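You operate a simulated robot arm through the tools that you are given. There is no shell and no other tool. Be economical: measure what you need, move in short steps, check, and stop when the job is done.

You are at the controls of a simulated two-armed robot. One attempt, no reset.

## Task
Level the bench balance by its bubble and tare the blue boat.
Fine: bottle off the pan and on the bench first; both foot wheels bring the bubble into the ring; it ends on 0 G. Set down upright: green banded bottle.
Where things are to end (x, y in the base frame): green banded bottle within 0.06 m of [0.56, -0.75].

The check looks at the end state, three seconds after you hand in, the way a careful person would. Anything else that was tipped, shoved, dropped, spilled or broken makes it a failure.

## Robot
Two 7-joint arms with fingered hands on one trunk, on a carriage that runs on a rail from [0.001, 1.322] to [-0.001, -0.558] (x, y) and turns from 2.513 to 8.325 rad about z. Base frame: it is fixed where the carriage stands at the start and does not move with it; the origin is on the floor, on the carriage's upright axis, x ahead of it, y to its left, z up. Lengths are in m, angles in rad, forces in N, time in s.
The left shoulder is at the start at [0.07, 0.188, 1.298], the right one opposite. With the tool pointing down near the work surface each hand reaches from about 0.1 to 0.82 m from the robot's upright axis, wherever it stands, measured 20 degrees to its own side. Places, roughly: bench balance [0.7, -0.3, 0.9]; free patch of the filter bench [0.7, -1, 0.8]; green foot wheel [0.8, -0.1, 0.9]; yellow foot wheel [0.6, -0.4, 0.9]. Payload 4 kg a hand.
Tool frame (each hand has its own): the origin (TCP) lies between the finger pads and is the grasp point; the fingertips stand 0.026 m ahead of it; z points along the fingers, y is the line along which they close. Largest opening 0.132 m; the body of the gripper starts 0.073 m behind the TCP. The gripper is a hand of 4 fingers: y runs from the thumb to the fingers, the wrist lies at [0, 0, -0.224] in the tool frame, and closing takes about 1.5 s.
Orientation is that of the tool frame in the base frame, as a unit quaternion [w, x, y, z]. With the fingers straight down and closing along the base's y, the tool's x points along the base's -x, its y along +y and its z along -z.

## Interface
- The arms move only by the tool apply_moves. It takes "left_series", "right_series" or both (then of equal length, played together; a hand with none holds still); each is a list of rows, each a list of 2 entries, a list of its own where there are three numbers: the shift along the tool's x, y, z in m, then the turn, a rotation vector about the tool's x, y, z in rad. In form: [[[x, y, z], [ax, ay, az]], ...]. A call has 1 to 20 rows; each row shifts and turns the commanded pose from where the row before left it, along the tool's axes as they then stand. "left_jaw" and "right_jaw" are, for a hand that has rows, the gripper command, from -1 (fully open) to 1 (shut), values between in proportion, set as the call begins (left out, the last holds). A row lasts 0.2 s, in which the tool goes at most 0.05 m and 0.15 rad; a call with a longer step from one row to the next is refused whole, and so is a gripper value outside its range. A pose out of reach is approached as far as the arm can. The call stops where the force on the tool passes 60 N (or 10 N more than at its start, if that is more) or the arm is blocked; 0.2 s more then pass. Each finger travels about 0.072 m/s and halts on what it meets, pressing with about 26 N; the grip force reading is that of the motor and also rises with nothing between the fingers. The clock runs only during rows and for 0.2 s after the last one: add rows that do not move to give the fingers time. It gives the time, the measured TCP pose, the force on the tool (base axes), the opening and the grip force at its end, in the units of the frame above (readings bear some noise), with the torque about the TCP (base axes, N m) and any sound that the robot's microphone picked up.
- Cameras (640 x 400 px; columns grow to the right, rows downward): "scene" is now at [0.1188, -0.0349, 1.5317]; the picture's right is [-0.34, -0.94, 0.00], its down [-0.66, 0.24, -0.71] and it looks along [0.67, -0.24, -0.70] (base axes); focal length 264 px, centre (320, 200). "left" rides on the left gripper at [-0.073, 0.006, -0.094] in its tool frame; the picture's right is [-0.08, -1.00, 0.00], its down [0.78, -0.06, -0.62] and it looks along [0.61, -0.05, 0.79] (tool axes); focal length 230 px, centre (320, 200). "right" rides on the right gripper at [0.073, 0.006, -0.094] in its tool frame; the picture's right is [-0.08, 1.00, 0.00], its down [-0.78, -0.06, -0.62] and it looks along [-0.61, -0.05, 0.79] (tool axes); focal length 230 px, centre (320, 200). There is no depth. A picture from a camera that has moved, and an enlarged one, comes with that camera's place and axes in the base frame and with its lens. The place of the scene camera against the robot may be out by one fixed shift of up to 0.025 m in any direction.
- snapshot(camera): a new picture of that camera. The clock stands still meanwhile.
- raise_lower(by): slides the trunk up (or, below 0, down) by that many m; the arms and the scene camera ride with it, the base frame stays. It gives what a move gives, with no picture.
- roll_base(legs): drives the robot by 1 to 6 legs, each [ahead, left, turn to the left] in m, m and rad, along the robot's own axes; the way and the turn of a leg run together, so that a leg with both is an arc; at most 1.5 m and 3.142 rad a leg. The arms and the cameras ride along, it lands a little off, and it stops where it bumps. It keeps to its track: a leg is cut to what the track allows. It gives what a move gives.
- move_fingers(finger1, finger2, finger3, thumb_bend, hand): sets how far each is bent, from 0 (flat) to 100 (curled in); at 30 the hand is open as for a grip, at 70 the pads meet at the TCP. One left out holds its place. A second passes; each finger stops where it meets its share of the squeeze, and holds until it gets a number again. A gripper value or a shape takes the hand back. It gives what a move gives, with no picture; readings hold the bend of each and the force on the fingers (four entries, about 0 where the hand has none), thumb and palm.
- hand_shape(shape, hand): the hand has 4 fingers and takes this shape, open, in about a second: jaw (thumb against the fingers, like two jaws); tri (thumb and two fingers); tip (a fingertip pinch); poke (one finger out to press); point (the index stretched); flat (the hand flat); cup (the hand cupped); fist (a fist). The gripper value then closes the fingers along that shape, each until it touches; the sizes above hold for jaw. It gives what a move gives, with no picture.
- aim_head(pan, tilt): turns the head with the scene camera to pan (to the left, within 1.501 rad either way) and tilt (down, from -0.506 to 1.204), counted from straight ahead of the robot. It gives what a move gives.
- enlarge(camera, box): a new picture of the part [left, top, right, bottom] of that camera's present view, enlarged. The clock stands still meanwhile.
- close_job(): hands the job in; it is judged then, once.

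Go step by step. Nothing tells you exact positions but the pictures and the camera data: compare them with the known pose of the tool, close in by small moves and look again before you grip or let go. The budget is 120 turns and 100 pictures, counting those below and the enlarged ones. Unless the task says otherwise, let go and move clear before handing in, and close with one line.

The tools are called as name(argument=value, ...) on one line, values as JSON. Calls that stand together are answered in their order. apply_moves: Moves the arms, as the interface text tells. Its arguments: {"type":"object","properties":{"left_series":{"type":"array","items":{"type":"array"}},"left_jaw":{"type":"number"},"right_series":{"type":"array","items":{"type":"array"}},"right_jaw":{"type":"number"}},"required":[]} The other tools are called the same way: raise_lower (by) slides the trunk up or down; hand_shape (shape, hand) gives the hand a shape; move_fingers (finger1, finger2, finger3, thumb_bend, hand) moves the fingers one by one; roll_base (legs) drives the base; aim_head (pan, tilt) turns the head that bears the scene camera; snapshot (camera) takes a picture; enlarge (camera, box) takes an enlarged picture of a part of a camera's view; close_job () hands the job in.

At the start:

```text
t: 0.0
left_eef_pos: [0.4758, -0.0884, 1.2624]
left_tcp_rot: [0.0, 0.0, 1.0, 0.0]
left_ft_force: [1.0, 0.1, -0.2]
left_torque: [-0.01, -0.01, 0.0]
left_gripper_width: 0.1317
left_gripper_force: 0.1
left_shape: jaw
left_bend: [30.0, 30.0, 30.0, 30.0]
left_finger forces: [0.0, 0.1, 0.1, 0.0, 0.0, 0.1]
right_eef_pos: [0.3519, -0.4467, 1.2189]
right_tcp_rot: [0.0, 0.0, 1.0, 0.0]
right_ft_force: [0.1, -0.7, -0.4]
right_torque: [-0.04, 0.01, -0.05]
right_gripper_width: 0.132
right_gripper_force: 0.0
right_shape: jaw
right_bend: [30.0, 30.0, 30.0, 30.0]
right_finger forces: [0.0, 0.0, 0.0, 0.0, 0.1, 0.0]
trunk travel left (down, up): [-0.775, 0.165]
robot x, y, heading: [0.0009, 0.0014, -0.0]
head pan, tilt: [-0.353, 0.782]
```

scene: 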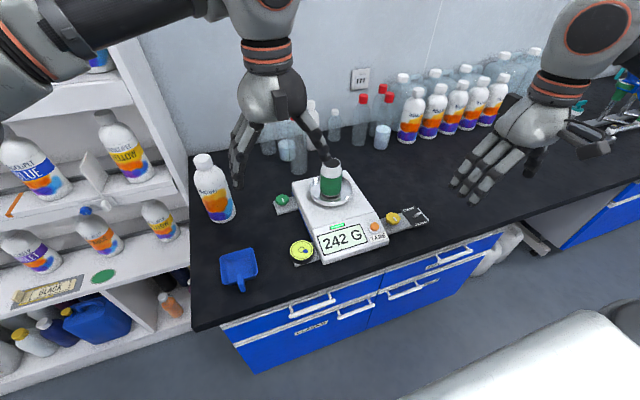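
right: 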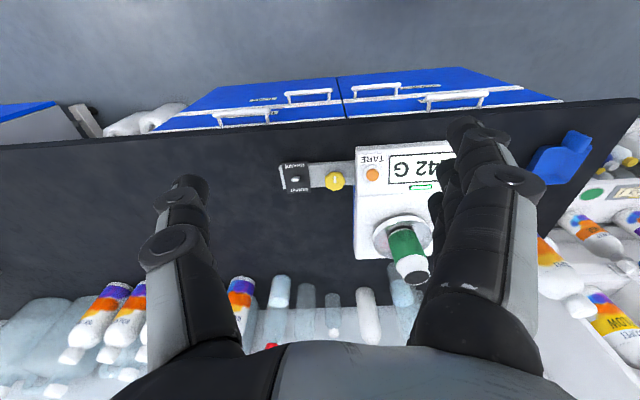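
left: 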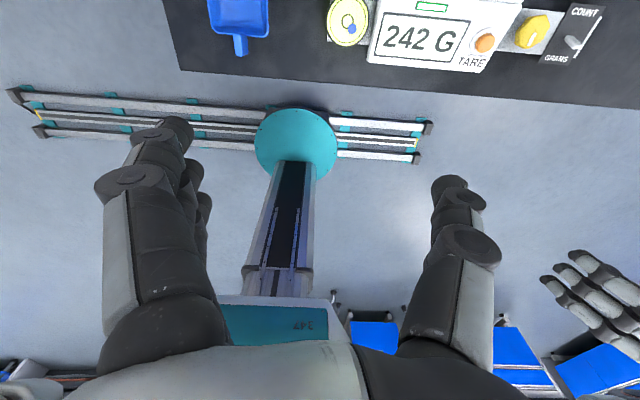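

I see the balance with a green-banded bottle on its pan, a bubble level at its front left, two foot wheels (green behind left, yellow front right), a TARE button and a COUNT/GRAMS switch. I'll look closer first.

enlarge(camera="scene", box=[200, 140, 440, 290])

enlarge(camera="left", box=[200, 0, 620, 90])

```text
2.67 times, centred on (320, 215) of scene
camera zoom: at [0.1188, -0.0349, 1.5317], right [-0.34, -0.94, 0.0], down [-0.66, 0.24, -0.71], along [0.67, -0.24, -0.7], focal length 704 px, centre (320, 160)
```

zoom: 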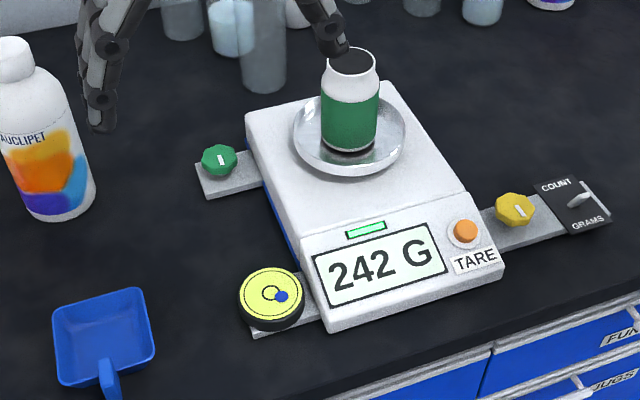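

```text
1.52 times, centred on (410, 45) of left
camera zoom: at [0.549, -0.0841, 1.356], right [0.08, -1.0, 0.0], down [-0.78, -0.06, 0.62], along [-0.61, -0.05, -0.79], focal length 351 px, centre (183, 436)
```

zoom: 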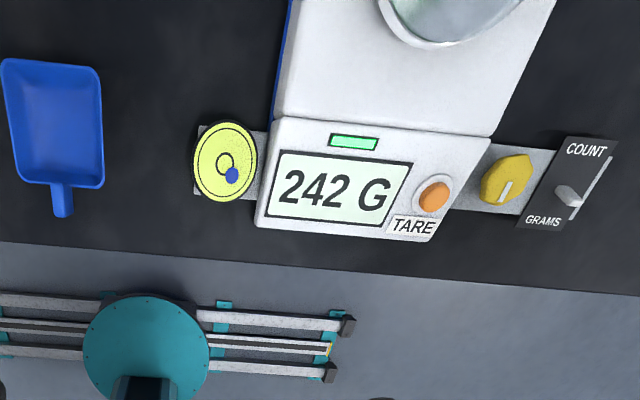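

The bottle stands on the pan at about (0.70, -0.28), the bubble at about (0.55, -0.13, 0.89), the blue boat at about (0.58, 0.05). I'll clear the left hand, shift the base a bit right and bring the right hand over the bottle.

apply_moves(left_series=[[[0.04, 0.03, 0], [0, 0, 0]], [[0.04, 0.03, 0], [0, 0, 0]], [[0.02, 0.04, 0], [0, 0, 0]], [[0, 0.05, 0], [0, 0, 0]], [[0, 0.05, 0], [0, 0, 0]], [[0, 0.05, 0], [0, 0, 0]], [[0, 0.05, 0], [0, 0, 0]]])

roll_base(legs=[[0, -0.15, 0]])

apply_moves(right_series=[[[-0.03, 0.04, 0], [0, 0, 0]], [[-0.03, 0.04, 0], [0, 0, 0]], [[-0.03, 0.04, 0], [0, 0, 0]], [[-0.03, 0.04, 0], [0, 0, 0]], [[-0.03, 0.04, 0], [0, 0, 0]], [[-0.03, 0.04, 0], [0, 0, 0]], [[-0.03, 0.04, 0], [0, 0, 0]], [[0, 0, 0], [0, 0, 0]]])

snapshot(camera="right")

snapshot(camera="scene")

```text
t: 1.6
left_eef_pos: [0.3738, 0.2137, 1.2619]
left_tcp_rot: [0.0, 0.001, 1.0, -0.001]
left_ft_force: [-0.2, 0.6, -0.1]
left_torque: [-0.01, 0.01, -0.03]
left_gripper_width: 0.132
left_gripper_force: 0.1
left_shape: jaw
left_bend: [30.0, 30.0, 30.0, 30.0]
left_finger forces: [0.1, 0.1, 0.1, 0.0, 0.0, 0.1]
right_eef_pos: [0.3501, -0.4438, 1.2225]
right_tcp_rot: [0.001, 0.0, 1.0, -0.002]
right_ft_force: [-0.6, 0.5, 0.6]
right_torque: [-0.04, -0.02, -0.01]
right_gripper_width: 0.1318
right_gripper_force: 0.1
right_shape: jaw
right_bend: [30.0, 30.0, 30.0, 30.0]
right_finger forces: [0.1, 0.1, 0.0, 0.0, 0.0, 0.0]
trunk travel left (down, up): [-0.775, 0.165]
robot x, y, heading: [-0.0013, -0.0008, 0.001]
head pan, tilt: [-0.353, 0.782]
```

```text
t: 3.0
left_eef_pos: [0.3756, 0.0632, 1.2619]
left_tcp_rot: [0.0, 0.0, 1.0, -0.001]
left_ft_force: [-1.0, 0.0, -0.5]
left_torque: [0.0, 0.01, -0.01]
left_gripper_width: 0.1318
left_gripper_force: 0.1
left_shape: jaw
left_bend: [30.0, 30.0, 30.0, 30.0]
left_finger forces: [0.1, 0.0, 0.1, 0.0, 0.0, 0.0]
right_eef_pos: [0.351, -0.5941, 1.2209]
right_tcp_rot: [0.0, 0.001, 1.0, -0.001]
right_ft_force: [-0.4, -0.1, 0.3]
right_torque: [-0.02, 0.0, -0.02]
right_gripper_width: 0.1316
right_gripper_force: 0.1
right_shape: jaw
right_bend: [30.0, 30.0, 30.0, 30.0]
right_finger forces: [0.0, 0.1, 0.0, 0.0, 0.1, 0.0]
trunk travel left (down, up): [-0.775, 0.165]
robot x, y, heading: [-0.0039, -0.1493, 0.001]
head pan, tilt: [-0.353, 0.782]
```

```text
t: 4.8
left_eef_pos: [0.3744, 0.0596, 1.2625]
left_tcp_rot: [0.0, 0.001, 1.0, 0.001]
left_ft_force: [0.6, 0.1, -0.6]
left_torque: [0.02, -0.01, -0.02]
left_gripper_width: 0.1321
left_gripper_force: 0.0
left_shape: jaw
left_bend: [30.0, 30.0, 30.0, 30.0]
left_finger forces: [0.0, 0.0, 0.0, 0.0, 0.1, 0.0]
right_eef_pos: [0.5602, -0.3165, 1.2206]
right_tcp_rot: [0.001, 0.0, 1.0, 0.0]
right_ft_force: [0.5, -0.5, 0.7]
right_torque: [0.01, 0.0, 0.0]
right_gripper_width: 0.1321
right_gripper_force: 0.0
right_shape: jaw
right_bend: [30.0, 30.0, 30.0, 30.0]
right_finger forces: [0.1, 0.1, 0.0, 0.0, 0.0, 0.0]
trunk travel left (down, up): [-0.775, 0.165]
robot x, y, heading: [0.0008, -0.1508, -0.008]
head pan, tilt: [-0.353, 0.782]
```

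```text
94 pictures are left
camera right: at [0.4873, -0.3111, 1.3143], right [0.08, 1.0, 0.0], down [0.78, -0.06, 0.62], along [0.62, -0.05, -0.79], focal length 230 px, centre (320, 200)
```

right: 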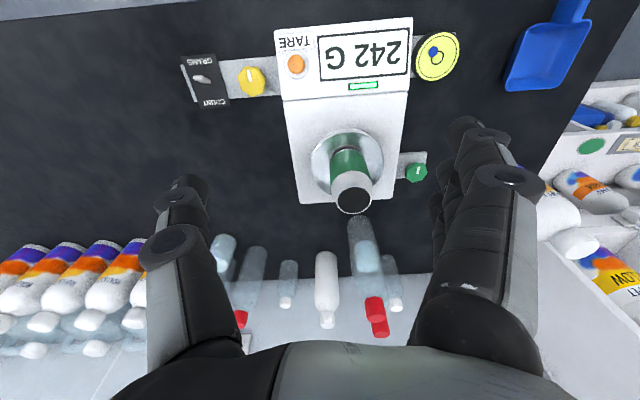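

```text
93 pictures are left
camera scene: at [0.1176, -0.1857, 1.5317], right [-0.35, -0.94, 0.0], down [-0.66, 0.24, -0.71], along [0.67, -0.24, -0.7], focal length 264 px, centre (320, 200)
```

scene: 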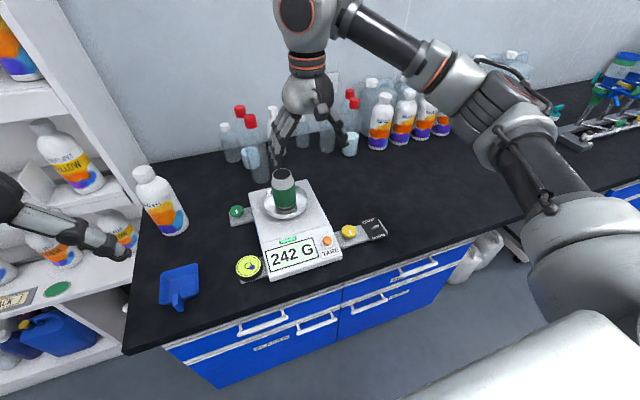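

Bottle measured at about (0.715, -0.28), pan surface z≈0.925, top z≈1.03. I'll move over it and partway down, then check.

apply_moves(right_series=[[[-0.04, 0.01, 0], [0, 0, 0]], [[-0.04, 0.01, 0], [0, 0, 0]], [[-0.04, 0.01, 0], [0, 0, 0]], [[-0.035, 0.007, 0], [0, 0, 0]], [[0, 0, 0.04], [0, 0, 0]], [[0, 0, 0.04], [0, 0, 0]], [[0, 0, 0.04], [0, 0, 0]], [[0, 0, 0.03], [0, 0, 0]], [[0, 0, 0], [0, 0, 0]]])

snapshot(camera="right")

snapshot(camera="scene")

```text
t: 6.8
left_eef_pos: [0.3757, 0.0606, 1.2625]
left_tcp_rot: [0.0, 0.0, 1.0, 0.001]
left_ft_force: [0.2, -0.1, 0.1]
left_torque: [0.03, 0.01, 0.01]
left_gripper_width: 0.1318
left_gripper_force: 0.1
left_shape: jaw
left_bend: [30.0, 30.0, 30.0, 30.0]
left_finger forces: [0.0, 0.1, 0.0, 0.0, 0.1, 0.1]
right_eef_pos: [0.7148, -0.2805, 1.0709]
right_tcp_rot: [0.0, 0.0, 1.0, 0.0]
right_ft_force: [-0.4, -0.5, 0.2]
right_torque: [-0.01, -0.01, 0.0]
right_gripper_width: 0.1319
right_gripper_force: 0.1
right_shape: jaw
right_bend: [30.0, 30.0, 30.0, 30.0]
right_finger forces: [0.1, 0.0, 0.0, 0.0, 0.1, 0.0]
trunk travel left (down, up): [-0.775, 0.165]
robot x, y, heading: [0.0012, -0.1471, 0.001]
head pan, tilt: [-0.353, 0.782]
```

```text
92 pictures are left
camera right: at [0.6426, -0.2739, 1.1645], right [0.08, 1.0, 0.0], down [0.78, -0.06, 0.62], along [0.62, -0.05, -0.79], focal length 230 px, centre (320, 200)
```

right: 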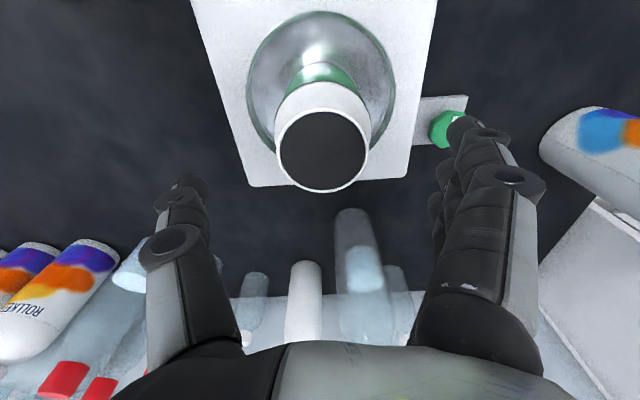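

```text
91 pictures are left
camera scene: at [0.1183, -0.1845, 1.5317], right [-0.35, -0.94, 0.0], down [-0.66, 0.24, -0.71], along [0.67, -0.25, -0.7], focal length 264 px, centre (320, 200)
```

scene: 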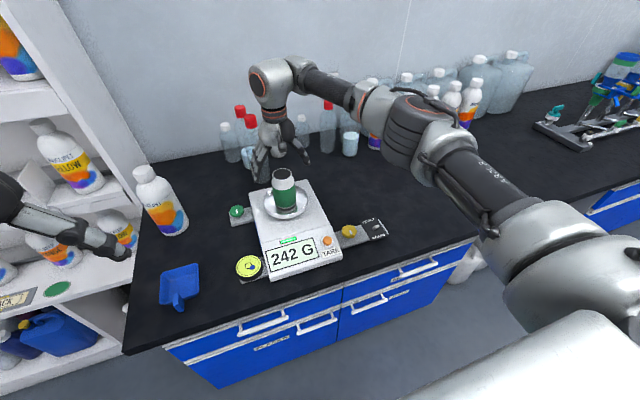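

The bottle is centred under the hand, with an open dark top, so it stays upright. I'll go down to its band and close.

apply_moves(right_series=[[[0.006, 0.002, 0.03], [0, 0, 0]], [[0, 0, 0.03], [0, 0, 0]], [[0, 0, 0.024], [0, 0, 0]], [[0, 0, 0], [0, 0, 0]]])

snapshot(camera="scene")

apply_moves(right_series=[[[0, 0, 0], [0, 0, 0]], [[0, 0, 0], [0, 0, 0]], [[0, 0, 0], [0, 0, 0]], [[0, 0, 0], [0, 0, 0]], [[0, 0, 0], [0, 0, 0]], [[0, 0, 0], [0, 0, 0]], [[0, 0, 0], [0, 0, 0]], [[0, 0, 0], [0, 0, 0]]], right_jaw=0.6)

enlarge(camera="scene", box=[200, 100, 440, 250])

```text
t: 7.8
left_eef_pos: [0.3758, 0.0591, 1.2623]
left_tcp_rot: [0.001, 0.0, 1.0, 0.0]
left_ft_force: [0.5, -0.3, -1.4]
left_torque: [0.03, -0.01, -0.02]
left_gripper_width: 0.1319
left_gripper_force: 0.1
left_shape: jaw
left_bend: [30.0, 30.0, 30.0, 30.0]
left_finger forces: [0.0, 0.1, 0.0, 0.0, 0.1, 0.0]
right_eef_pos: [0.7093, -0.278, 0.9859]
right_tcp_rot: [0.0, 0.0, 1.0, -0.001]
right_ft_force: [0.1, -0.1, 0.8]
right_torque: [0.01, -0.03, 0.01]
right_gripper_width: 0.1317
right_gripper_force: 0.0
right_shape: jaw
right_bend: [30.0, 30.0, 30.0, 30.0]
right_finger forces: [0.1, 0.0, 0.0, 0.0, 0.0, 0.0]
trunk travel left (down, up): [-0.775, 0.165]
robot x, y, heading: [-0.0006, -0.1498, -0.002]
head pan, tilt: [-0.353, 0.782]
```

```text
90 pictures are left
camera scene: at [0.1185, -0.1847, 1.5317], right [-0.35, -0.94, 0.0], down [-0.66, 0.24, -0.71], along [0.67, -0.25, -0.7], focal length 264 px, centre (320, 200)
```

scene: 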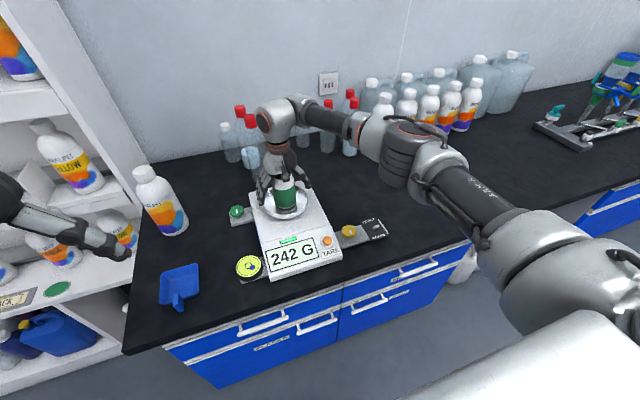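

```text
t: 9.6
left_eef_pos: [0.3754, 0.0599, 1.2623]
left_tcp_rot: [0.0, 0.0, 1.0, 0.0]
left_ft_force: [-0.7, -1.1, 0.2]
left_torque: [0.0, 0.01, 0.0]
left_gripper_width: 0.1318
left_gripper_force: 0.1
left_shape: jaw
left_bend: [30.0, 30.0, 30.0, 30.0]
left_finger forces: [0.1, 0.0, 0.0, 0.0, 0.0, 0.0]
right_eef_pos: [0.7091, -0.2778, 0.9862]
right_tcp_rot: [0.001, 0.0, 1.0, -0.001]
right_ft_force: [-0.7, 1.0, 0.6]
right_torque: [0.01, 0.04, -0.02]
right_gripper_width: 0.0514
right_gripper_force: 26.5
right_shape: jaw
right_bend: [73.0, 73.0, 73.0, 70.0]
right_finger forces: [7.7, 7.7, 8.2, 0.0, 23.4, 0.1]
trunk travel left (down, up): [-0.775, 0.165]
robot x, y, heading: [-0.0005, -0.1488, 0.003]
head pan, tilt: [-0.353, 0.782]
```

```text
2.67 times, centred on (320, 175) of scene
camera zoom: at [0.1188, -0.1845, 1.5316], right [-0.35, -0.94, 0.0], down [-0.66, 0.24, -0.71], along [0.67, -0.25, -0.7], focal length 704 px, centre (320, 267)
```

zoom: 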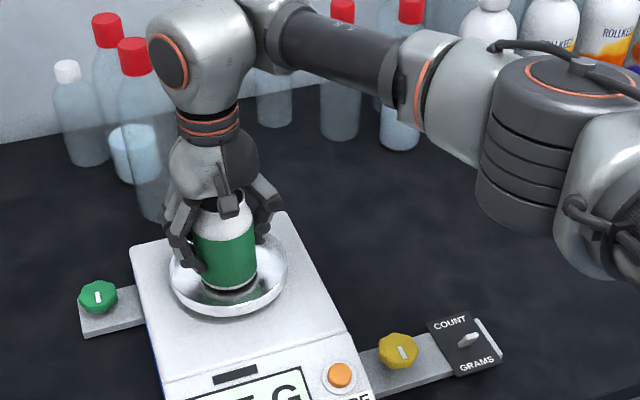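

Grip is firm (width 0.051, 26 N). I'll lift straight up and pull back toward me.

apply_moves(right_series=[[[0, 0, -0.02], [0, 0, 0]], [[0, 0, -0.04], [0, 0, 0]], [[0, 0, -0.04], [0, 0, 0]], [[0, 0, -0.04], [0, 0, 0]], [[0.02, 0, -0.02], [0, 0, 0]], [[0.04, 0, 0], [0, 0, 0]], [[0.04, 0, 0], [0, 0, 0]], [[0.04, 0, 0], [0, 0, 0]], [[0.009, 0, 0], [0, 0, 0]], [[0, 0, 0], [0, 0, 0]]])

snapshot(camera="scene")

```text
t: 11.8
left_eef_pos: [0.3769, 0.0606, 1.262]
left_tcp_rot: [0.0, -0.001, 1.0, -0.001]
left_ft_force: [0.2, 0.2, 0.0]
left_torque: [0.02, 0.04, 0.01]
left_gripper_width: 0.1318
left_gripper_force: 0.0
left_shape: jaw
left_bend: [30.0, 30.0, 30.0, 30.0]
left_finger forces: [0.1, 0.1, 0.0, 0.1, 0.0, 0.0]
right_eef_pos: [0.5598, -0.2785, 1.1455]
right_tcp_rot: [0.0, 0.001, 1.0, 0.0]
right_ft_force: [-0.8, -0.3, -2.4]
right_torque: [0.02, -0.02, -0.04]
right_gripper_width: 0.0513
right_gripper_force: 26.2
right_shape: jaw
right_bend: [73.0, 73.0, 73.0, 70.0]
right_finger forces: [7.8, 7.8, 8.4, 0.0, 23.5, 0.0]
trunk travel left (down, up): [-0.775, 0.165]
robot x, y, heading: [0.001, -0.1452, -0.002]
head pan, tilt: [-0.353, 0.782]
```

```text
88 pictures are left
camera scene: at [0.1191, -0.1844, 1.5316], right [-0.35, -0.94, 0.0], down [-0.66, 0.24, -0.71], along [0.67, -0.25, -0.7], focal length 264 px, centre (320, 200)
```

scene: 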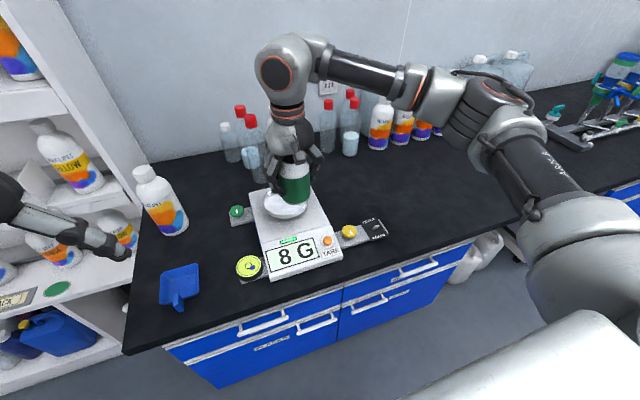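

Bottle is off; the display reads 8 G empty. Now I roll right and move the bottle over its target.

roll_base(legs=[[0, -0.3, 0]])

apply_moves(right_series=[[[0, -0.04, 0], [0, 0, 0]], [[0, -0.04, 0], [0, 0, 0]], [[0, -0.04, 0], [0, 0, 0]], [[0, -0.04, 0], [0, 0, 0]], [[0, -0.012, 0], [0, 0, 0]], [[0, 0, 0], [0, 0, 0]]])

snapshot(camera="scene")

snapshot(camera="right")

```text
t: 13.8
left_eef_pos: [0.3749, -0.2348, 1.2628]
left_tcp_rot: [0.0, -0.001, 1.0, -0.001]
left_ft_force: [0.2, -0.1, 0.4]
left_torque: [-0.04, -0.01, 0.0]
left_gripper_width: 0.1321
left_gripper_force: 0.2
left_shape: jaw
left_bend: [30.0, 30.0, 30.0, 30.0]
left_finger forces: [0.0, 0.0, 0.0, 0.1, 0.0, 0.1]
right_eef_pos: [0.561, -0.5736, 1.1453]
right_tcp_rot: [0.0, 0.001, 1.0, -0.001]
right_ft_force: [-0.5, 0.0, -2.1]
right_torque: [0.02, 0.0, 0.02]
right_gripper_width: 0.0511
right_gripper_force: 25.9
right_shape: jaw
right_bend: [73.0, 73.0, 73.0, 70.0]
right_finger forces: [7.9, 8.0, 8.4, 0.0, 23.7, 0.0]
trunk travel left (down, up): [-0.775, 0.165]
robot x, y, heading: [-0.0011, -0.4472, -0.002]
head pan, tilt: [-0.353, 0.782]
```

```text
t: 15.2
left_eef_pos: [0.3761, -0.2376, 1.2625]
left_tcp_rot: [0.0, 0.001, 1.0, 0.0]
left_ft_force: [0.8, -0.1, 0.0]
left_torque: [0.02, -0.01, -0.01]
left_gripper_width: 0.1318
left_gripper_force: 0.1
left_shape: jaw
left_bend: [30.0, 30.0, 30.0, 30.0]
left_finger forces: [0.0, 0.0, 0.0, 0.0, 0.0, 0.1]
right_eef_pos: [0.5617, -0.7464, 1.1456]
right_tcp_rot: [-0.001, -0.001, 1.0, 0.0]
right_ft_force: [-0.4, 0.7, -1.4]
right_torque: [0.01, -0.01, 0.01]
right_gripper_width: 0.0511
right_gripper_force: 25.9
right_shape: jaw
right_bend: [73.0, 73.0, 73.0, 70.0]
right_finger forces: [8.0, 7.9, 8.7, 0.1, 23.7, 0.1]
trunk travel left (down, up): [-0.775, 0.165]
robot x, y, heading: [0.0036, -0.4522, -0.002]
head pan, tilt: [-0.353, 0.782]
```

```text
87 pictures are left
camera scene: at [0.1188, -0.4821, 1.5316], right [-0.34, -0.94, 0.0], down [-0.66, 0.24, -0.71], along [0.67, -0.24, -0.7], focal length 264 px, centre (320, 200)
```

scene: 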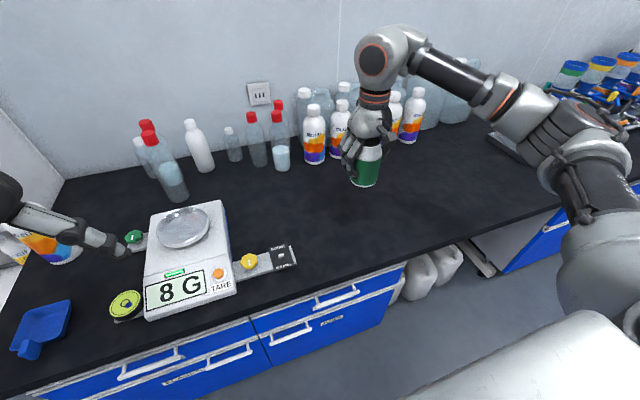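

```text
86 pictures are left
camera right: at [0.4881, -0.7409, 1.2396], right [0.08, 1.0, 0.0], down [0.79, -0.06, 0.62], along [0.61, -0.05, -0.79], focal length 230 px, centre (320, 200)
```

right: 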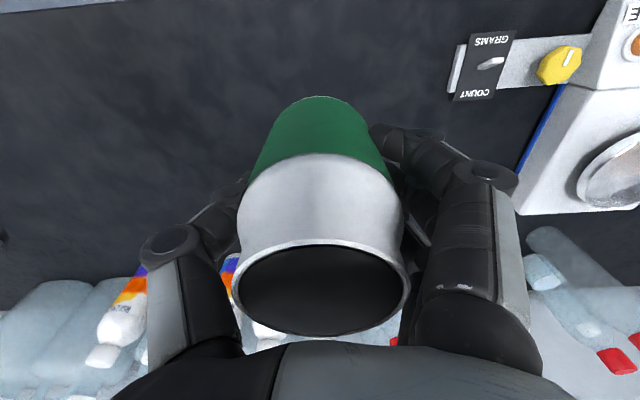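

Clear bench under the bottle. I'll lower most of the way, then creep down to feel contact.

apply_moves(right_series=[[[0, 0, 0.04], [0, 0, 0]], [[0, 0, 0.04], [0, 0, 0]], [[0, 0, 0.04], [0, 0, 0]], [[0, 0, 0.04], [0, 0, 0]], [[0, 0, 0.02], [0, 0, 0]], [[0, 0, 0], [0, 0, 0]]])

snapshot(camera="scene")

```text
t: 16.6
left_eef_pos: [0.3751, -0.238, 1.2626]
left_tcp_rot: [-0.001, -0.001, 1.0, 0.0]
left_ft_force: [-0.6, 0.1, 0.1]
left_torque: [-0.03, -0.03, -0.01]
left_gripper_width: 0.1317
left_gripper_force: 0.0
left_shape: jaw
left_bend: [30.0, 30.0, 30.0, 30.0]
left_finger forces: [0.0, 0.0, 0.0, 0.1, 0.0, 0.0]
right_eef_pos: [0.5621, -0.748, 0.9665]
right_tcp_rot: [0.0, 0.0, 1.0, -0.001]
right_ft_force: [0.2, 0.1, -1.5]
right_torque: [0.01, -0.01, -0.01]
right_gripper_width: 0.0512
right_gripper_force: 26.4
right_shape: jaw
right_bend: [73.0, 73.0, 73.0, 70.0]
right_finger forces: [8.1, 7.9, 8.7, 0.0, 23.6, 0.0]
trunk travel left (down, up): [-0.775, 0.165]
robot x, y, heading: [-0.0029, -0.4485, -0.001]
head pan, tilt: [-0.353, 0.782]
```

```text
85 pictures are left
camera scene: at [0.1184, -0.4825, 1.5317], right [-0.34, -0.94, 0.0], down [-0.66, 0.24, -0.71], along [0.67, -0.24, -0.7], focal length 264 px, centre (320, 200)
```

scene: 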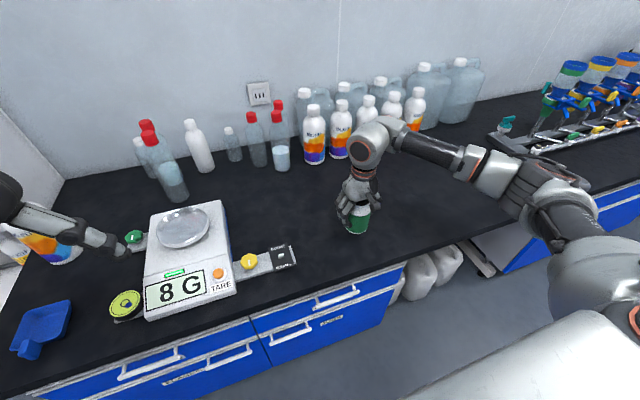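

apply_moves(right_series=[[[0, 0, 0.01], [0, 0, 0]], [[0, 0, 0.01], [0, 0, 0]], [[0, 0, 0.005], [0, 0, 0]], [[0, 0, 0.005], [0, 0, 0]], [[0, 0, 0], [0, 0, 0]]])

enlarge(camera="scene", box=[280, 140, 440, 260])

```text
t: 17.8
left_eef_pos: [0.3754, -0.2367, 1.2623]
left_tcp_rot: [0.0, 0.0, 1.0, 0.0]
left_ft_force: [0.8, 0.6, -0.9]
left_torque: [-0.01, 0.01, 0.01]
left_gripper_width: 0.132
left_gripper_force: 0.0
left_shape: jaw
left_bend: [30.0, 30.0, 30.0, 30.0]
left_finger forces: [0.1, 0.2, 0.0, 0.1, 0.0, 0.1]
right_eef_pos: [0.5619, -0.7477, 0.9356]
right_tcp_rot: [0.0, 0.0, 1.0, 0.0]
right_ft_force: [0.6, 0.5, -1.5]
right_torque: [0.02, 0.0, -0.03]
right_gripper_width: 0.0514
right_gripper_force: 26.0
right_shape: jaw
right_bend: [73.0, 73.0, 73.0, 70.0]
right_finger forces: [8.1, 8.0, 8.6, 0.0, 23.6, 0.1]
trunk travel left (down, up): [-0.775, 0.165]
robot x, y, heading: [-0.0011, -0.45, 0.002]
head pan, tilt: [-0.353, 0.782]
```

```text
3.33 times, centred on (360, 200) of scene
camera zoom: at [0.1186, -0.4826, 1.5316], right [-0.34, -0.94, 0.0], down [-0.66, 0.24, -0.71], along [0.67, -0.24, -0.7], focal length 879 px, centre (187, 200)
```

zoom: 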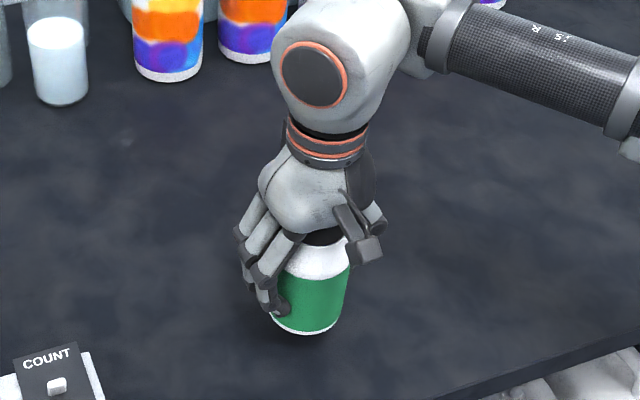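

apply_moves(right_series=[[[0, 0, 0.004], [0, 0, 0]], [[0, 0, 0.004], [0, 0, 0]], [[0, 0, 0.004], [0, 0, 0]], [[0, 0, 0.004], [0, 0, 0]], [[0, 0, 0], [0, 0, 0]]])

enlarge(camera="scene", box=[280, 140, 440, 260])

```text
t: 19.0
left_eef_pos: [0.3753, -0.2378, 1.2632]
left_tcp_rot: [0.001, 0.001, 1.0, 0.001]
left_ft_force: [0.1, 0.0, 0.4]
left_torque: [-0.03, -0.05, 0.03]
left_gripper_width: 0.1319
left_gripper_force: 0.1
left_shape: jaw
left_bend: [30.0, 30.0, 30.0, 30.0]
left_finger forces: [0.0, 0.1, 0.1, 0.0, 0.1, 0.0]
right_eef_pos: [0.5627, -0.7464, 0.921]
right_tcp_rot: [-0.001, -0.001, 1.0, 0.001]
right_ft_force: [0.2, -0.1, -2.4]
right_torque: [-0.03, -0.02, 0.01]
right_gripper_width: 0.0514
right_gripper_force: 25.9
right_shape: jaw
right_bend: [73.0, 73.0, 73.0, 70.0]
right_finger forces: [8.1, 7.9, 8.8, 0.1, 23.6, 0.0]
trunk travel left (down, up): [-0.775, 0.165]
robot x, y, heading: [-0.0035, -0.4465, 0.001]
head pan, tilt: [-0.353, 0.782]
```

```text
3.33 times, centred on (360, 200) of scene
camera zoom: at [0.1186, -0.4826, 1.5316], right [-0.34, -0.94, 0.0], down [-0.66, 0.24, -0.71], along [0.67, -0.24, -0.7], focal length 879 px, centre (187, 200)
```

zoom: 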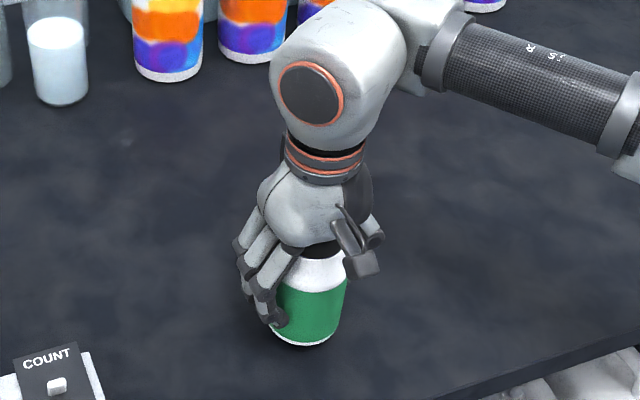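

apply_moves(right_series=[[[0, 0, 0.003], [0, 0, 0]], [[0, 0, 0.003], [0, 0, 0]], [[0, 0, 0.002], [0, 0, 0]], [[0, 0, 0], [0, 0, 0]]])

```text
t: 20.0
left_eef_pos: [0.3758, -0.2372, 1.2632]
left_tcp_rot: [0.0, 0.0, 1.0, 0.001]
left_ft_force: [-0.6, 0.8, 1.2]
left_torque: [-0.02, -0.03, 0.01]
left_gripper_width: 0.1319
left_gripper_force: 0.0
left_shape: jaw
left_bend: [30.0, 30.0, 30.0, 30.0]
left_finger forces: [0.1, 0.1, 0.1, 0.1, 0.0, 0.0]
right_eef_pos: [0.5614, -0.7479, 0.913]
right_tcp_rot: [0.0, -0.001, 1.0, 0.0]
right_ft_force: [-0.3, -0.2, -2.4]
right_torque: [0.01, -0.02, 0.0]
right_gripper_width: 0.0512
right_gripper_force: 25.7
right_shape: jaw
right_bend: [73.0, 73.0, 73.0, 70.0]
right_finger forces: [8.2, 7.9, 8.7, 0.1, 23.5, 0.0]
trunk travel left (down, up): [-0.775, 0.165]
robot x, y, heading: [0.0014, -0.4485, 0.001]
head pan, tilt: [-0.353, 0.782]
```

apply_moves(right_series=[[[0, 0, 0.003], [0, 0, 0]], [[0, 0, 0.003], [0, 0, 0]], [[0, 0, 0.002], [0, 0, 0]], [[0, 0, 0], [0, 0, 0]]])

enlarge(camera="scene", box=[280, 140, 440, 260])

```text
t: 21.0
left_eef_pos: [0.3745, -0.2379, 1.2625]
left_tcp_rot: [0.0, 0.0, 1.0, 0.0]
left_ft_force: [-0.5, 0.3, 0.1]
left_torque: [0.0, 0.0, 0.02]
left_gripper_width: 0.1319
left_gripper_force: 0.1
left_shape: jaw
left_bend: [30.0, 30.0, 30.0, 30.0]
left_finger forces: [0.0, 0.0, 0.0, 0.0, 0.0, 0.0]
right_eef_pos: [0.5619, -0.7465, 0.9045]
right_tcp_rot: [0.0, 0.0, 1.0, 0.0]
right_ft_force: [-0.1, -0.6, 2.7]
right_torque: [0.01, 0.01, -0.01]
right_gripper_width: 0.0516
right_gripper_force: 25.9
right_shape: jaw
right_bend: [73.0, 73.0, 73.0, 70.0]
right_finger forces: [8.5, 8.0, 8.8, 0.1, 24.3, 0.0]
trunk travel left (down, up): [-0.775, 0.165]
robot x, y, heading: [-0.0038, -0.4453, -0.001]
head pan, tilt: [-0.353, 0.782]
```

```text
3.33 times, centred on (360, 200) of scene
camera zoom: at [0.1182, -0.4823, 1.5318], right [-0.34, -0.94, 0.0], down [-0.66, 0.24, -0.71], along [0.67, -0.24, -0.7], focal length 879 px, centre (187, 200)
```

zoom: 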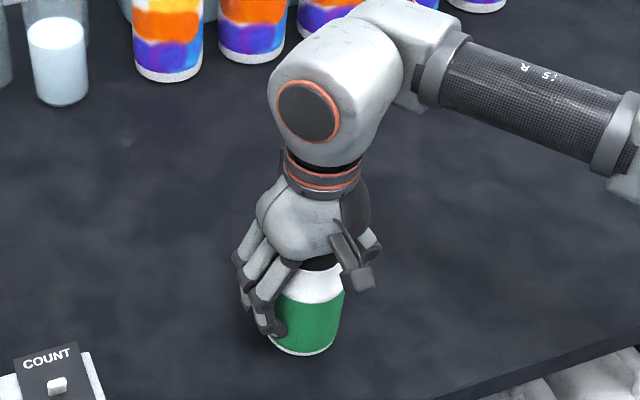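

Contact is felt (vertical force reversed), so the bottle stands on the bench. I'll open and rise clear.

apply_moves(right_series=[[[0, 0, 0], [0, 0, 0]], [[0, 0, 0], [0, 0, 0]], [[0, 0, 0], [0, 0, 0]], [[0, 0, 0], [0, 0, 0]], [[0, 0, 0], [0, 0, 0]], [[0, 0, 0], [0, 0, 0]], [[0, 0, 0], [0, 0, 0]], [[0, 0, -0.03], [0, 0, 0]], [[0, 0, -0.05], [0, 0, 0]], [[0, 0, -0.05], [0, 0, 0]], [[0, 0, -0.05], [0, 0, 0]], [[0, 0, -0.05], [0, 0, 0]], [[0, 0, 0], [0, 0, 0]]], right_jaw=-1)

snapshot(camera="scene")

```text
t: 23.8
left_eef_pos: [0.3751, -0.2388, 1.2624]
left_tcp_rot: [0.0, 0.0, 1.0, 0.0]
left_ft_force: [1.5, -0.8, -0.2]
left_torque: [0.0, -0.01, -0.03]
left_gripper_width: 0.1318
left_gripper_force: 0.1
left_shape: jaw
left_bend: [30.0, 30.0, 30.0, 30.0]
left_finger forces: [0.0, 0.0, 0.0, 0.1, 0.0, 0.0]
right_eef_pos: [0.561, -0.7464, 1.1347]
right_tcp_rot: [0.0, 0.0, 1.0, 0.0]
right_ft_force: [0.2, -0.5, -0.5]
right_torque: [0.02, -0.02, 0.0]
right_gripper_width: 0.1318
right_gripper_force: 0.1
right_shape: jaw
right_bend: [30.0, 30.0, 30.0, 30.0]
right_finger forces: [0.1, 0.0, 0.0, 0.0, 0.1, 0.1]
trunk travel left (down, up): [-0.775, 0.165]
robot x, y, heading: [-0.0017, -0.4499, -0.004]
head pan, tilt: [-0.353, 0.782]
```

```text
81 pictures are left
camera scene: at [0.1187, -0.4829, 1.5316], right [-0.35, -0.94, 0.0], down [-0.66, 0.24, -0.71], along [0.67, -0.24, -0.7], focal length 264 px, centre (320, 200)
```

scene: 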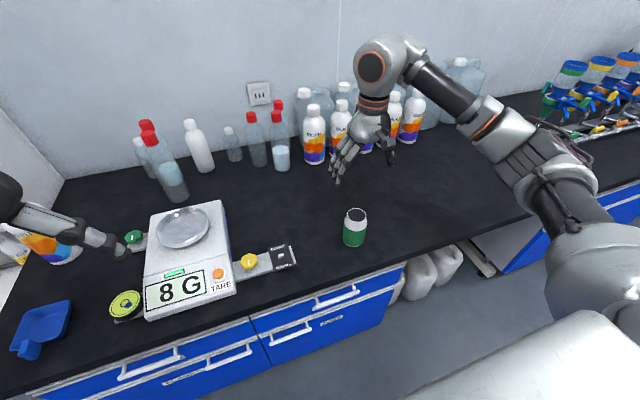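

Bottle stands upright at about (0.56, -0.75). Next the foot wheels: I'll roll back so yellow sits before the right hand and green before the left, and set the right hand to a tip pinch.

roll_base(legs=[[0, 0.15, 0]])

hand_shape(shape="tip", hand="right")

apply_moves(right_series=[[[0.005, 0.05, 0], [0, 0, 0]], [[0.005, 0.05, 0], [0, 0, 0]], [[0.005, 0.05, 0], [0, 0, 0]], [[0, 0.012, 0.03], [0, 0, 0]], [[0, 0, 0.03], [0, 0, 0]], [[0, 0, 0], [0, 0, 0]]])

snapshot(camera="right")

snapshot(camera="scene")

```text
t: 25.2
left_eef_pos: [0.3744, -0.0925, 1.2629]
left_tcp_rot: [0.0, 0.0, 1.0, 0.002]
left_ft_force: [-0.5, -1.2, 0.8]
left_torque: [0.01, -0.01, 0.01]
left_gripper_width: 0.1321
left_gripper_force: 0.0
left_shape: jaw
left_bend: [30.0, 30.0, 30.0, 30.0]
left_finger forces: [0.0, 0.1, 0.0, 0.1, 0.0, 0.0]
right_eef_pos: [0.5609, -0.6013, 1.1336]
right_tcp_rot: [0.001, 0.0, 1.0, 0.001]
right_ft_force: [-0.2, -0.7, -0.3]
right_torque: [0.0, -0.02, 0.01]
right_gripper_width: 0.1321
right_gripper_force: 0.0
right_shape: jaw
right_bend: [30.0, 30.0, 30.0, 30.0]
right_finger forces: [0.1, 0.0, 0.1, 0.1, 0.1, 0.0]
trunk travel left (down, up): [-0.775, 0.165]
robot x, y, heading: [0.0008, -0.2968, -0.001]
head pan, tilt: [-0.353, 0.782]
```

```text
t: 26.1
left_eef_pos: [0.3744, -0.0891, 1.2632]
left_tcp_rot: [0.0, 0.0, 1.0, 0.0]
left_ft_force: [-1.0, 0.0, 0.4]
left_torque: [0.0, -0.02, 0.03]
left_gripper_width: 0.1319
left_gripper_force: 0.1
left_shape: jaw
left_bend: [30.0, 30.0, 30.0, 30.0]
left_finger forces: [0.0, 0.0, 0.1, 0.0, 0.0, 0.0]
right_eef_pos: [0.5603, -0.5979, 1.1345]
right_tcp_rot: [0.0, 0.0, 1.0, -0.001]
right_ft_force: [0.2, -1.1, -0.3]
right_torque: [0.0, -0.01, -0.02]
right_gripper_width: 0.132
right_gripper_force: 0.1
right_shape: tip
right_bend: [0.0, 30.0, 0.0, 30.0]
right_finger forces: [0.1, 0.0, 0.0, 0.0, 0.1, 0.1]
trunk travel left (down, up): [-0.775, 0.165]
robot x, y, heading: [-0.0029, -0.2988, 0.001]
head pan, tilt: [-0.353, 0.782]
```

```text
refused: row 1 steps farther than a row can; nothing moved
```

```text
80 pictures are left
camera right: at [0.4881, -0.5926, 1.2279], right [0.08, 1.0, 0.0], down [0.78, -0.06, 0.62], along [0.61, -0.05, -0.79], focal length 230 px, centre (320, 200)
```

right: 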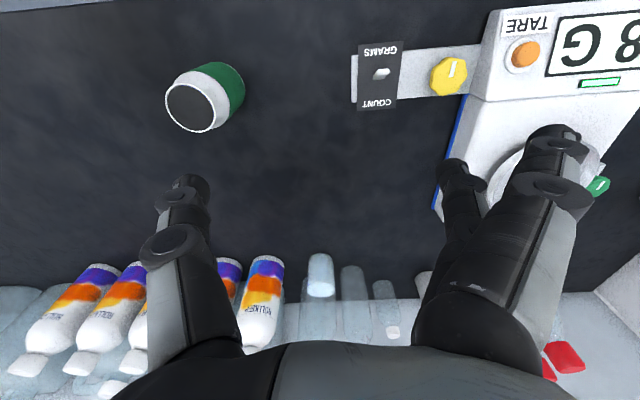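

```text
79 pictures are left
camera scene: at [0.1185, -0.3341, 1.5317], right [-0.34, -0.94, 0.0], down [-0.66, 0.24, -0.71], along [0.67, -0.24, -0.7], focal length 264 px, centre (320, 200)
```

scene: 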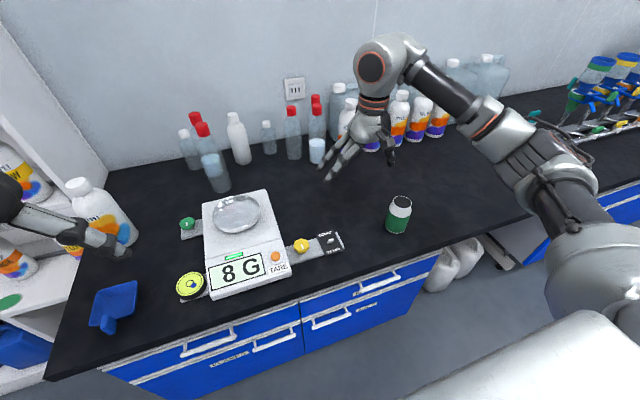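

The tip pinch leaves the spare fingers splayed outward, which suits turning the knobs with the pinch along x, fingers toward me. I'll move above the yellow wheel and turn the hand.

apply_moves(right_series=[[[0, 0.04, 0], [0, 0, 0]], [[0, 0.04, 0], [0, 0, 0]], [[0, 0.04, 0], [0, 0, 0]], [[0, 0.044, 0], [0, 0, 0]], [[0, 0, 0], [0, 0, -0.1427]], [[0, 0, 0], [0, 0, -0.1427]], [[0, 0, 0], [0, 0, -0.1427]], [[0, 0, 0], [0, 0, -0.1427]], [[0, 0, 0], [0, 0, -0.1427]], [[0, 0, 0], [0, 0, -0.1427]], [[0, 0, 0], [0, 0, -0.1427]], [[0, 0, 0], [0, 0, -0.1427]], [[0, 0, 0], [0, 0, -0.1427]], [[0, 0, 0], [0, 0, -0.1427]], [[0, 0, 0], [0, 0, -0.1427]], [[0, 0, 0.04], [0, 0, 0]], [[0, 0, 0.03], [0, 0, 0]], [[0, 0, 0], [0, 0, 0]], [[0, 0, 0], [0, 0, 0]]])

snapshot(camera="right")

snapshot(camera="scene")

```text
t: 30.1
left_eef_pos: [0.3745, -0.0905, 1.262]
left_tcp_rot: [0.0, 0.0, 1.0, 0.0]
left_ft_force: [0.1, 1.1, -0.2]
left_torque: [-0.01, 0.01, 0.01]
left_gripper_width: 0.1319
left_gripper_force: 0.1
left_shape: jaw
left_bend: [30.0, 30.0, 30.0, 30.0]
left_finger forces: [0.1, 0.0, 0.0, 0.0, 0.0, 0.0]
right_eef_pos: [0.56, -0.436, 1.0633]
right_tcp_rot: [0.0, 0.707, -0.707, 0.0]
right_ft_force: [0.8, 0.1, -0.3]
right_torque: [-0.01, -0.01, -0.02]
right_gripper_width: 0.1321
right_gripper_force: 0.0
right_shape: tip
right_bend: [0.0, 30.0, 0.0, 30.0]
right_finger forces: [0.0, 0.1, 0.0, 0.0, 0.0, 0.0]
trunk travel left (down, up): [-0.775, 0.165]
robot x, y, heading: [-0.0018, -0.3005, -0.004]
head pan, tilt: [-0.353, 0.782]
```

```text
78 pictures are left
camera right: at [0.5553, -0.5086, 1.1569], right [-1.0, 0.08, 0.0], down [0.06, 0.79, 0.62], along [0.05, 0.61, -0.79], focal length 230 px, centre (320, 200)
```

right: 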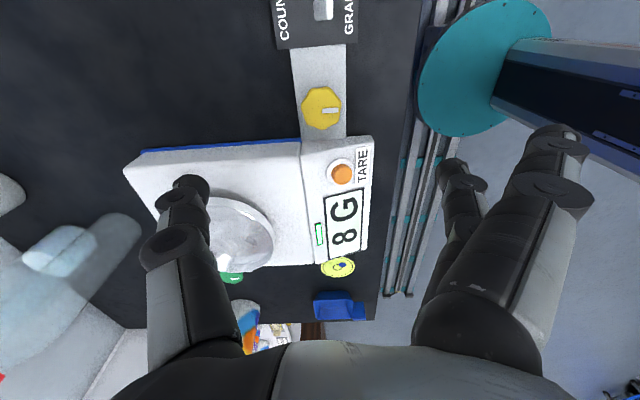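

```text
77 pictures are left
camera scene: at [0.1188, -0.3347, 1.5316], right [-0.34, -0.94, 0.0], down [-0.66, 0.24, -0.71], along [0.67, -0.24, -0.7], focal length 264 px, centre (320, 200)
```

scene: 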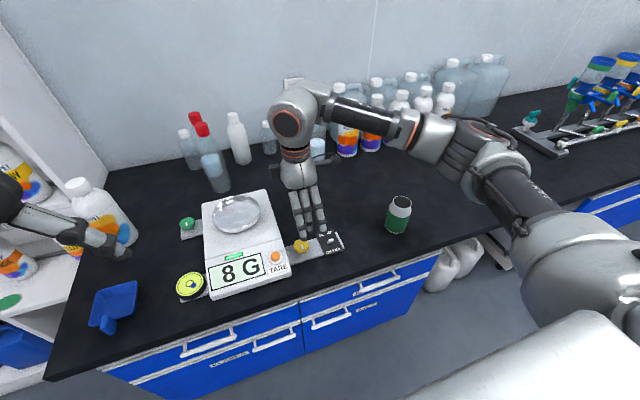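

The yellow wheel is at about (0.560, -0.433, top ≈0.89), directly under the hand. I'll descend so the fingertips straddle it.

apply_moves(right_series=[[[-0.003, 0, 0.04], [0, 0, 0]], [[0, 0, 0.04], [0, 0, 0]], [[0, 0, 0.04], [0, 0, 0]], [[0, 0, 0.02], [0, 0, 0]], [[0, 0, 0.015], [0, 0, 0]], [[0, 0, 0], [0, 0, 0]]])

snapshot(camera="right")

enlarge(camera="scene", box=[160, 160, 400, 310])

```text
t: 31.5
left_eef_pos: [0.3744, -0.0889, 1.2625]
left_tcp_rot: [0.0, 0.0, 1.0, 0.0]
left_ft_force: [0.0, 1.1, -0.8]
left_torque: [0.03, 0.02, -0.02]
left_gripper_width: 0.1319
left_gripper_force: 0.2
left_shape: jaw
left_bend: [30.0, 30.0, 30.0, 30.0]
left_finger forces: [0.1, 0.0, 0.1, 0.0, 0.0, 0.0]
right_eef_pos: [0.5595, -0.4317, 0.9091]
right_tcp_rot: [0.0, 0.708, -0.707, 0.001]
right_ft_force: [0.1, -0.2, -0.2]
right_torque: [-0.02, 0.0, -0.03]
right_gripper_width: 0.1318
right_gripper_force: 0.0
right_shape: tip
right_bend: [0.0, 30.0, 0.0, 30.0]
right_finger forces: [0.0, 0.0, 0.0, 0.1, 0.0, 0.1]
trunk travel left (down, up): [-0.775, 0.165]
robot x, y, heading: [-0.0015, -0.2996, -0.0]
head pan, tilt: [-0.353, 0.782]
```

```text
76 pictures are left
camera right: at [0.5547, -0.5048, 1.0024], right [-1.0, 0.08, 0.0], down [0.06, 0.79, 0.62], along [0.05, 0.61, -0.79], focal length 230 px, centre (320, 200)
```

right: 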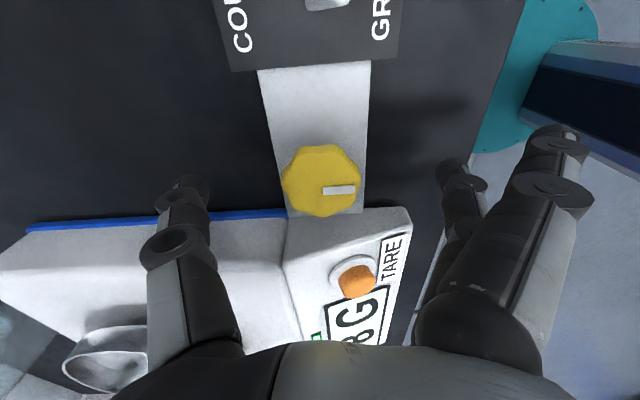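

```text
2.67 times, centred on (280, 235) of scene
camera zoom: at [0.1184, -0.3346, 1.5317], right [-0.34, -0.94, 0.0], down [-0.66, 0.24, -0.71], along [0.67, -0.24, -0.7], focal length 704 px, centre (427, 107)
```

zoom: 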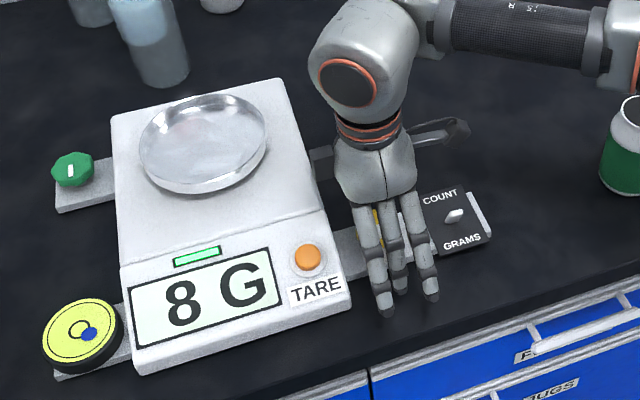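

Aligned over the wheel. I'll lower another 12 mm and pinch.

apply_moves(right_series=[[[0, 0, 0.006], [0, 0, 0]], [[0, 0, 0.006], [0, 0, 0]], [[0, 0, 0], [0, 0, 0]]])

apply_moves(right_series=[[[0, 0, 0], [0, 0, 0]], [[0, 0, 0], [0, 0, 0]], [[0, 0, 0], [0, 0, 0]], [[0, 0, 0], [0, 0, 0]], [[0, 0, 0], [0, 0, 0]], [[0, 0, 0], [0, 0, 0]], [[0, 0, 0], [0, 0, 0]]], right_jaw=0.8)

snapshot(camera="right")

enlarge(camera="scene", box=[160, 160, 400, 310])

```text
t: 32.3
left_eef_pos: [0.3743, -0.0901, 1.2629]
left_tcp_rot: [0.0, 0.0, 1.0, -0.001]
left_ft_force: [0.1, -0.2, 0.4]
left_torque: [0.0, -0.02, -0.03]
left_gripper_width: 0.1319
left_gripper_force: 0.1
left_shape: jaw
left_bend: [30.0, 30.0, 30.0, 30.0]
left_finger forces: [0.1, 0.1, 0.1, 0.0, 0.0, 0.1]
right_eef_pos: [0.5591, -0.4325, 0.8978]
right_tcp_rot: [0.0, -0.707, 0.707, 0.0]
right_ft_force: [0.3, 0.8, 0.0]
right_torque: [-0.02, -0.01, 0.03]
right_gripper_width: 0.1319
right_gripper_force: 0.2
right_shape: tip
right_bend: [0.0, 30.0, 0.0, 30.0]
right_finger forces: [0.0, 0.1, 0.0, 0.0, 0.0, 0.0]
trunk travel left (down, up): [-0.775, 0.165]
robot x, y, heading: [0.0008, -0.2971, 0.001]
head pan, tilt: [-0.353, 0.782]
```

```text
t: 33.9
left_eef_pos: [0.3765, -0.0905, 1.2617]
left_tcp_rot: [-0.002, 0.0, 1.0, 0.0]
left_ft_force: [-0.1, 0.6, -0.3]
left_torque: [-0.02, 0.03, -0.04]
left_gripper_width: 0.132
left_gripper_force: 0.0
left_shape: jaw
left_bend: [30.0, 30.0, 30.0, 30.0]
left_finger forces: [0.0, 0.0, 0.0, 0.0, 0.0, 0.1]
right_eef_pos: [0.5605, -0.4313, 0.8953]
right_tcp_rot: [0.001, 0.707, -0.707, -0.001]
right_ft_force: [0.8, 1.1, -10.9]
right_torque: [-0.01, -0.03, -0.01]
right_gripper_width: 0.03
right_gripper_force: 26.3
right_shape: tip
right_bend: [26.0, 73.0, 26.0, 71.0]
right_finger forces: [0.0, 22.9, 0.0, 0.0, 24.4, 0.0]
trunk travel left (down, up): [-0.775, 0.165]
robot x, y, heading: [-0.0032, -0.2978, -0.001]
head pan, tilt: [-0.353, 0.782]
```

```text
74 pictures are left
camera right: at [0.5558, -0.5052, 0.9897], right [-1.0, 0.08, 0.0], down [0.06, 0.79, 0.62], along [0.05, 0.61, -0.79], focal length 230 px, centre (320, 200)
```

right: 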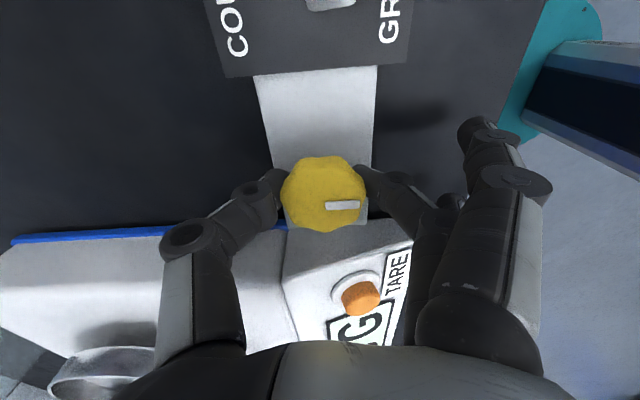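

```text
2.67 times, centred on (280, 235) of scene
camera zoom: at [0.1201, -0.3349, 1.5314], right [-0.34, -0.94, 0.0], down [-0.66, 0.24, -0.71], along [0.67, -0.24, -0.71], focal length 704 px, centre (427, 107)
```

zoom: 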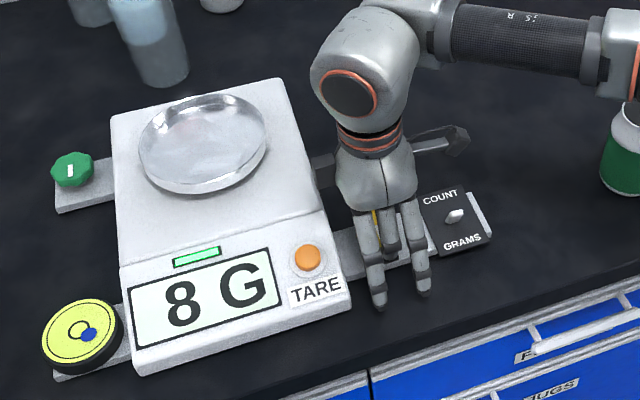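

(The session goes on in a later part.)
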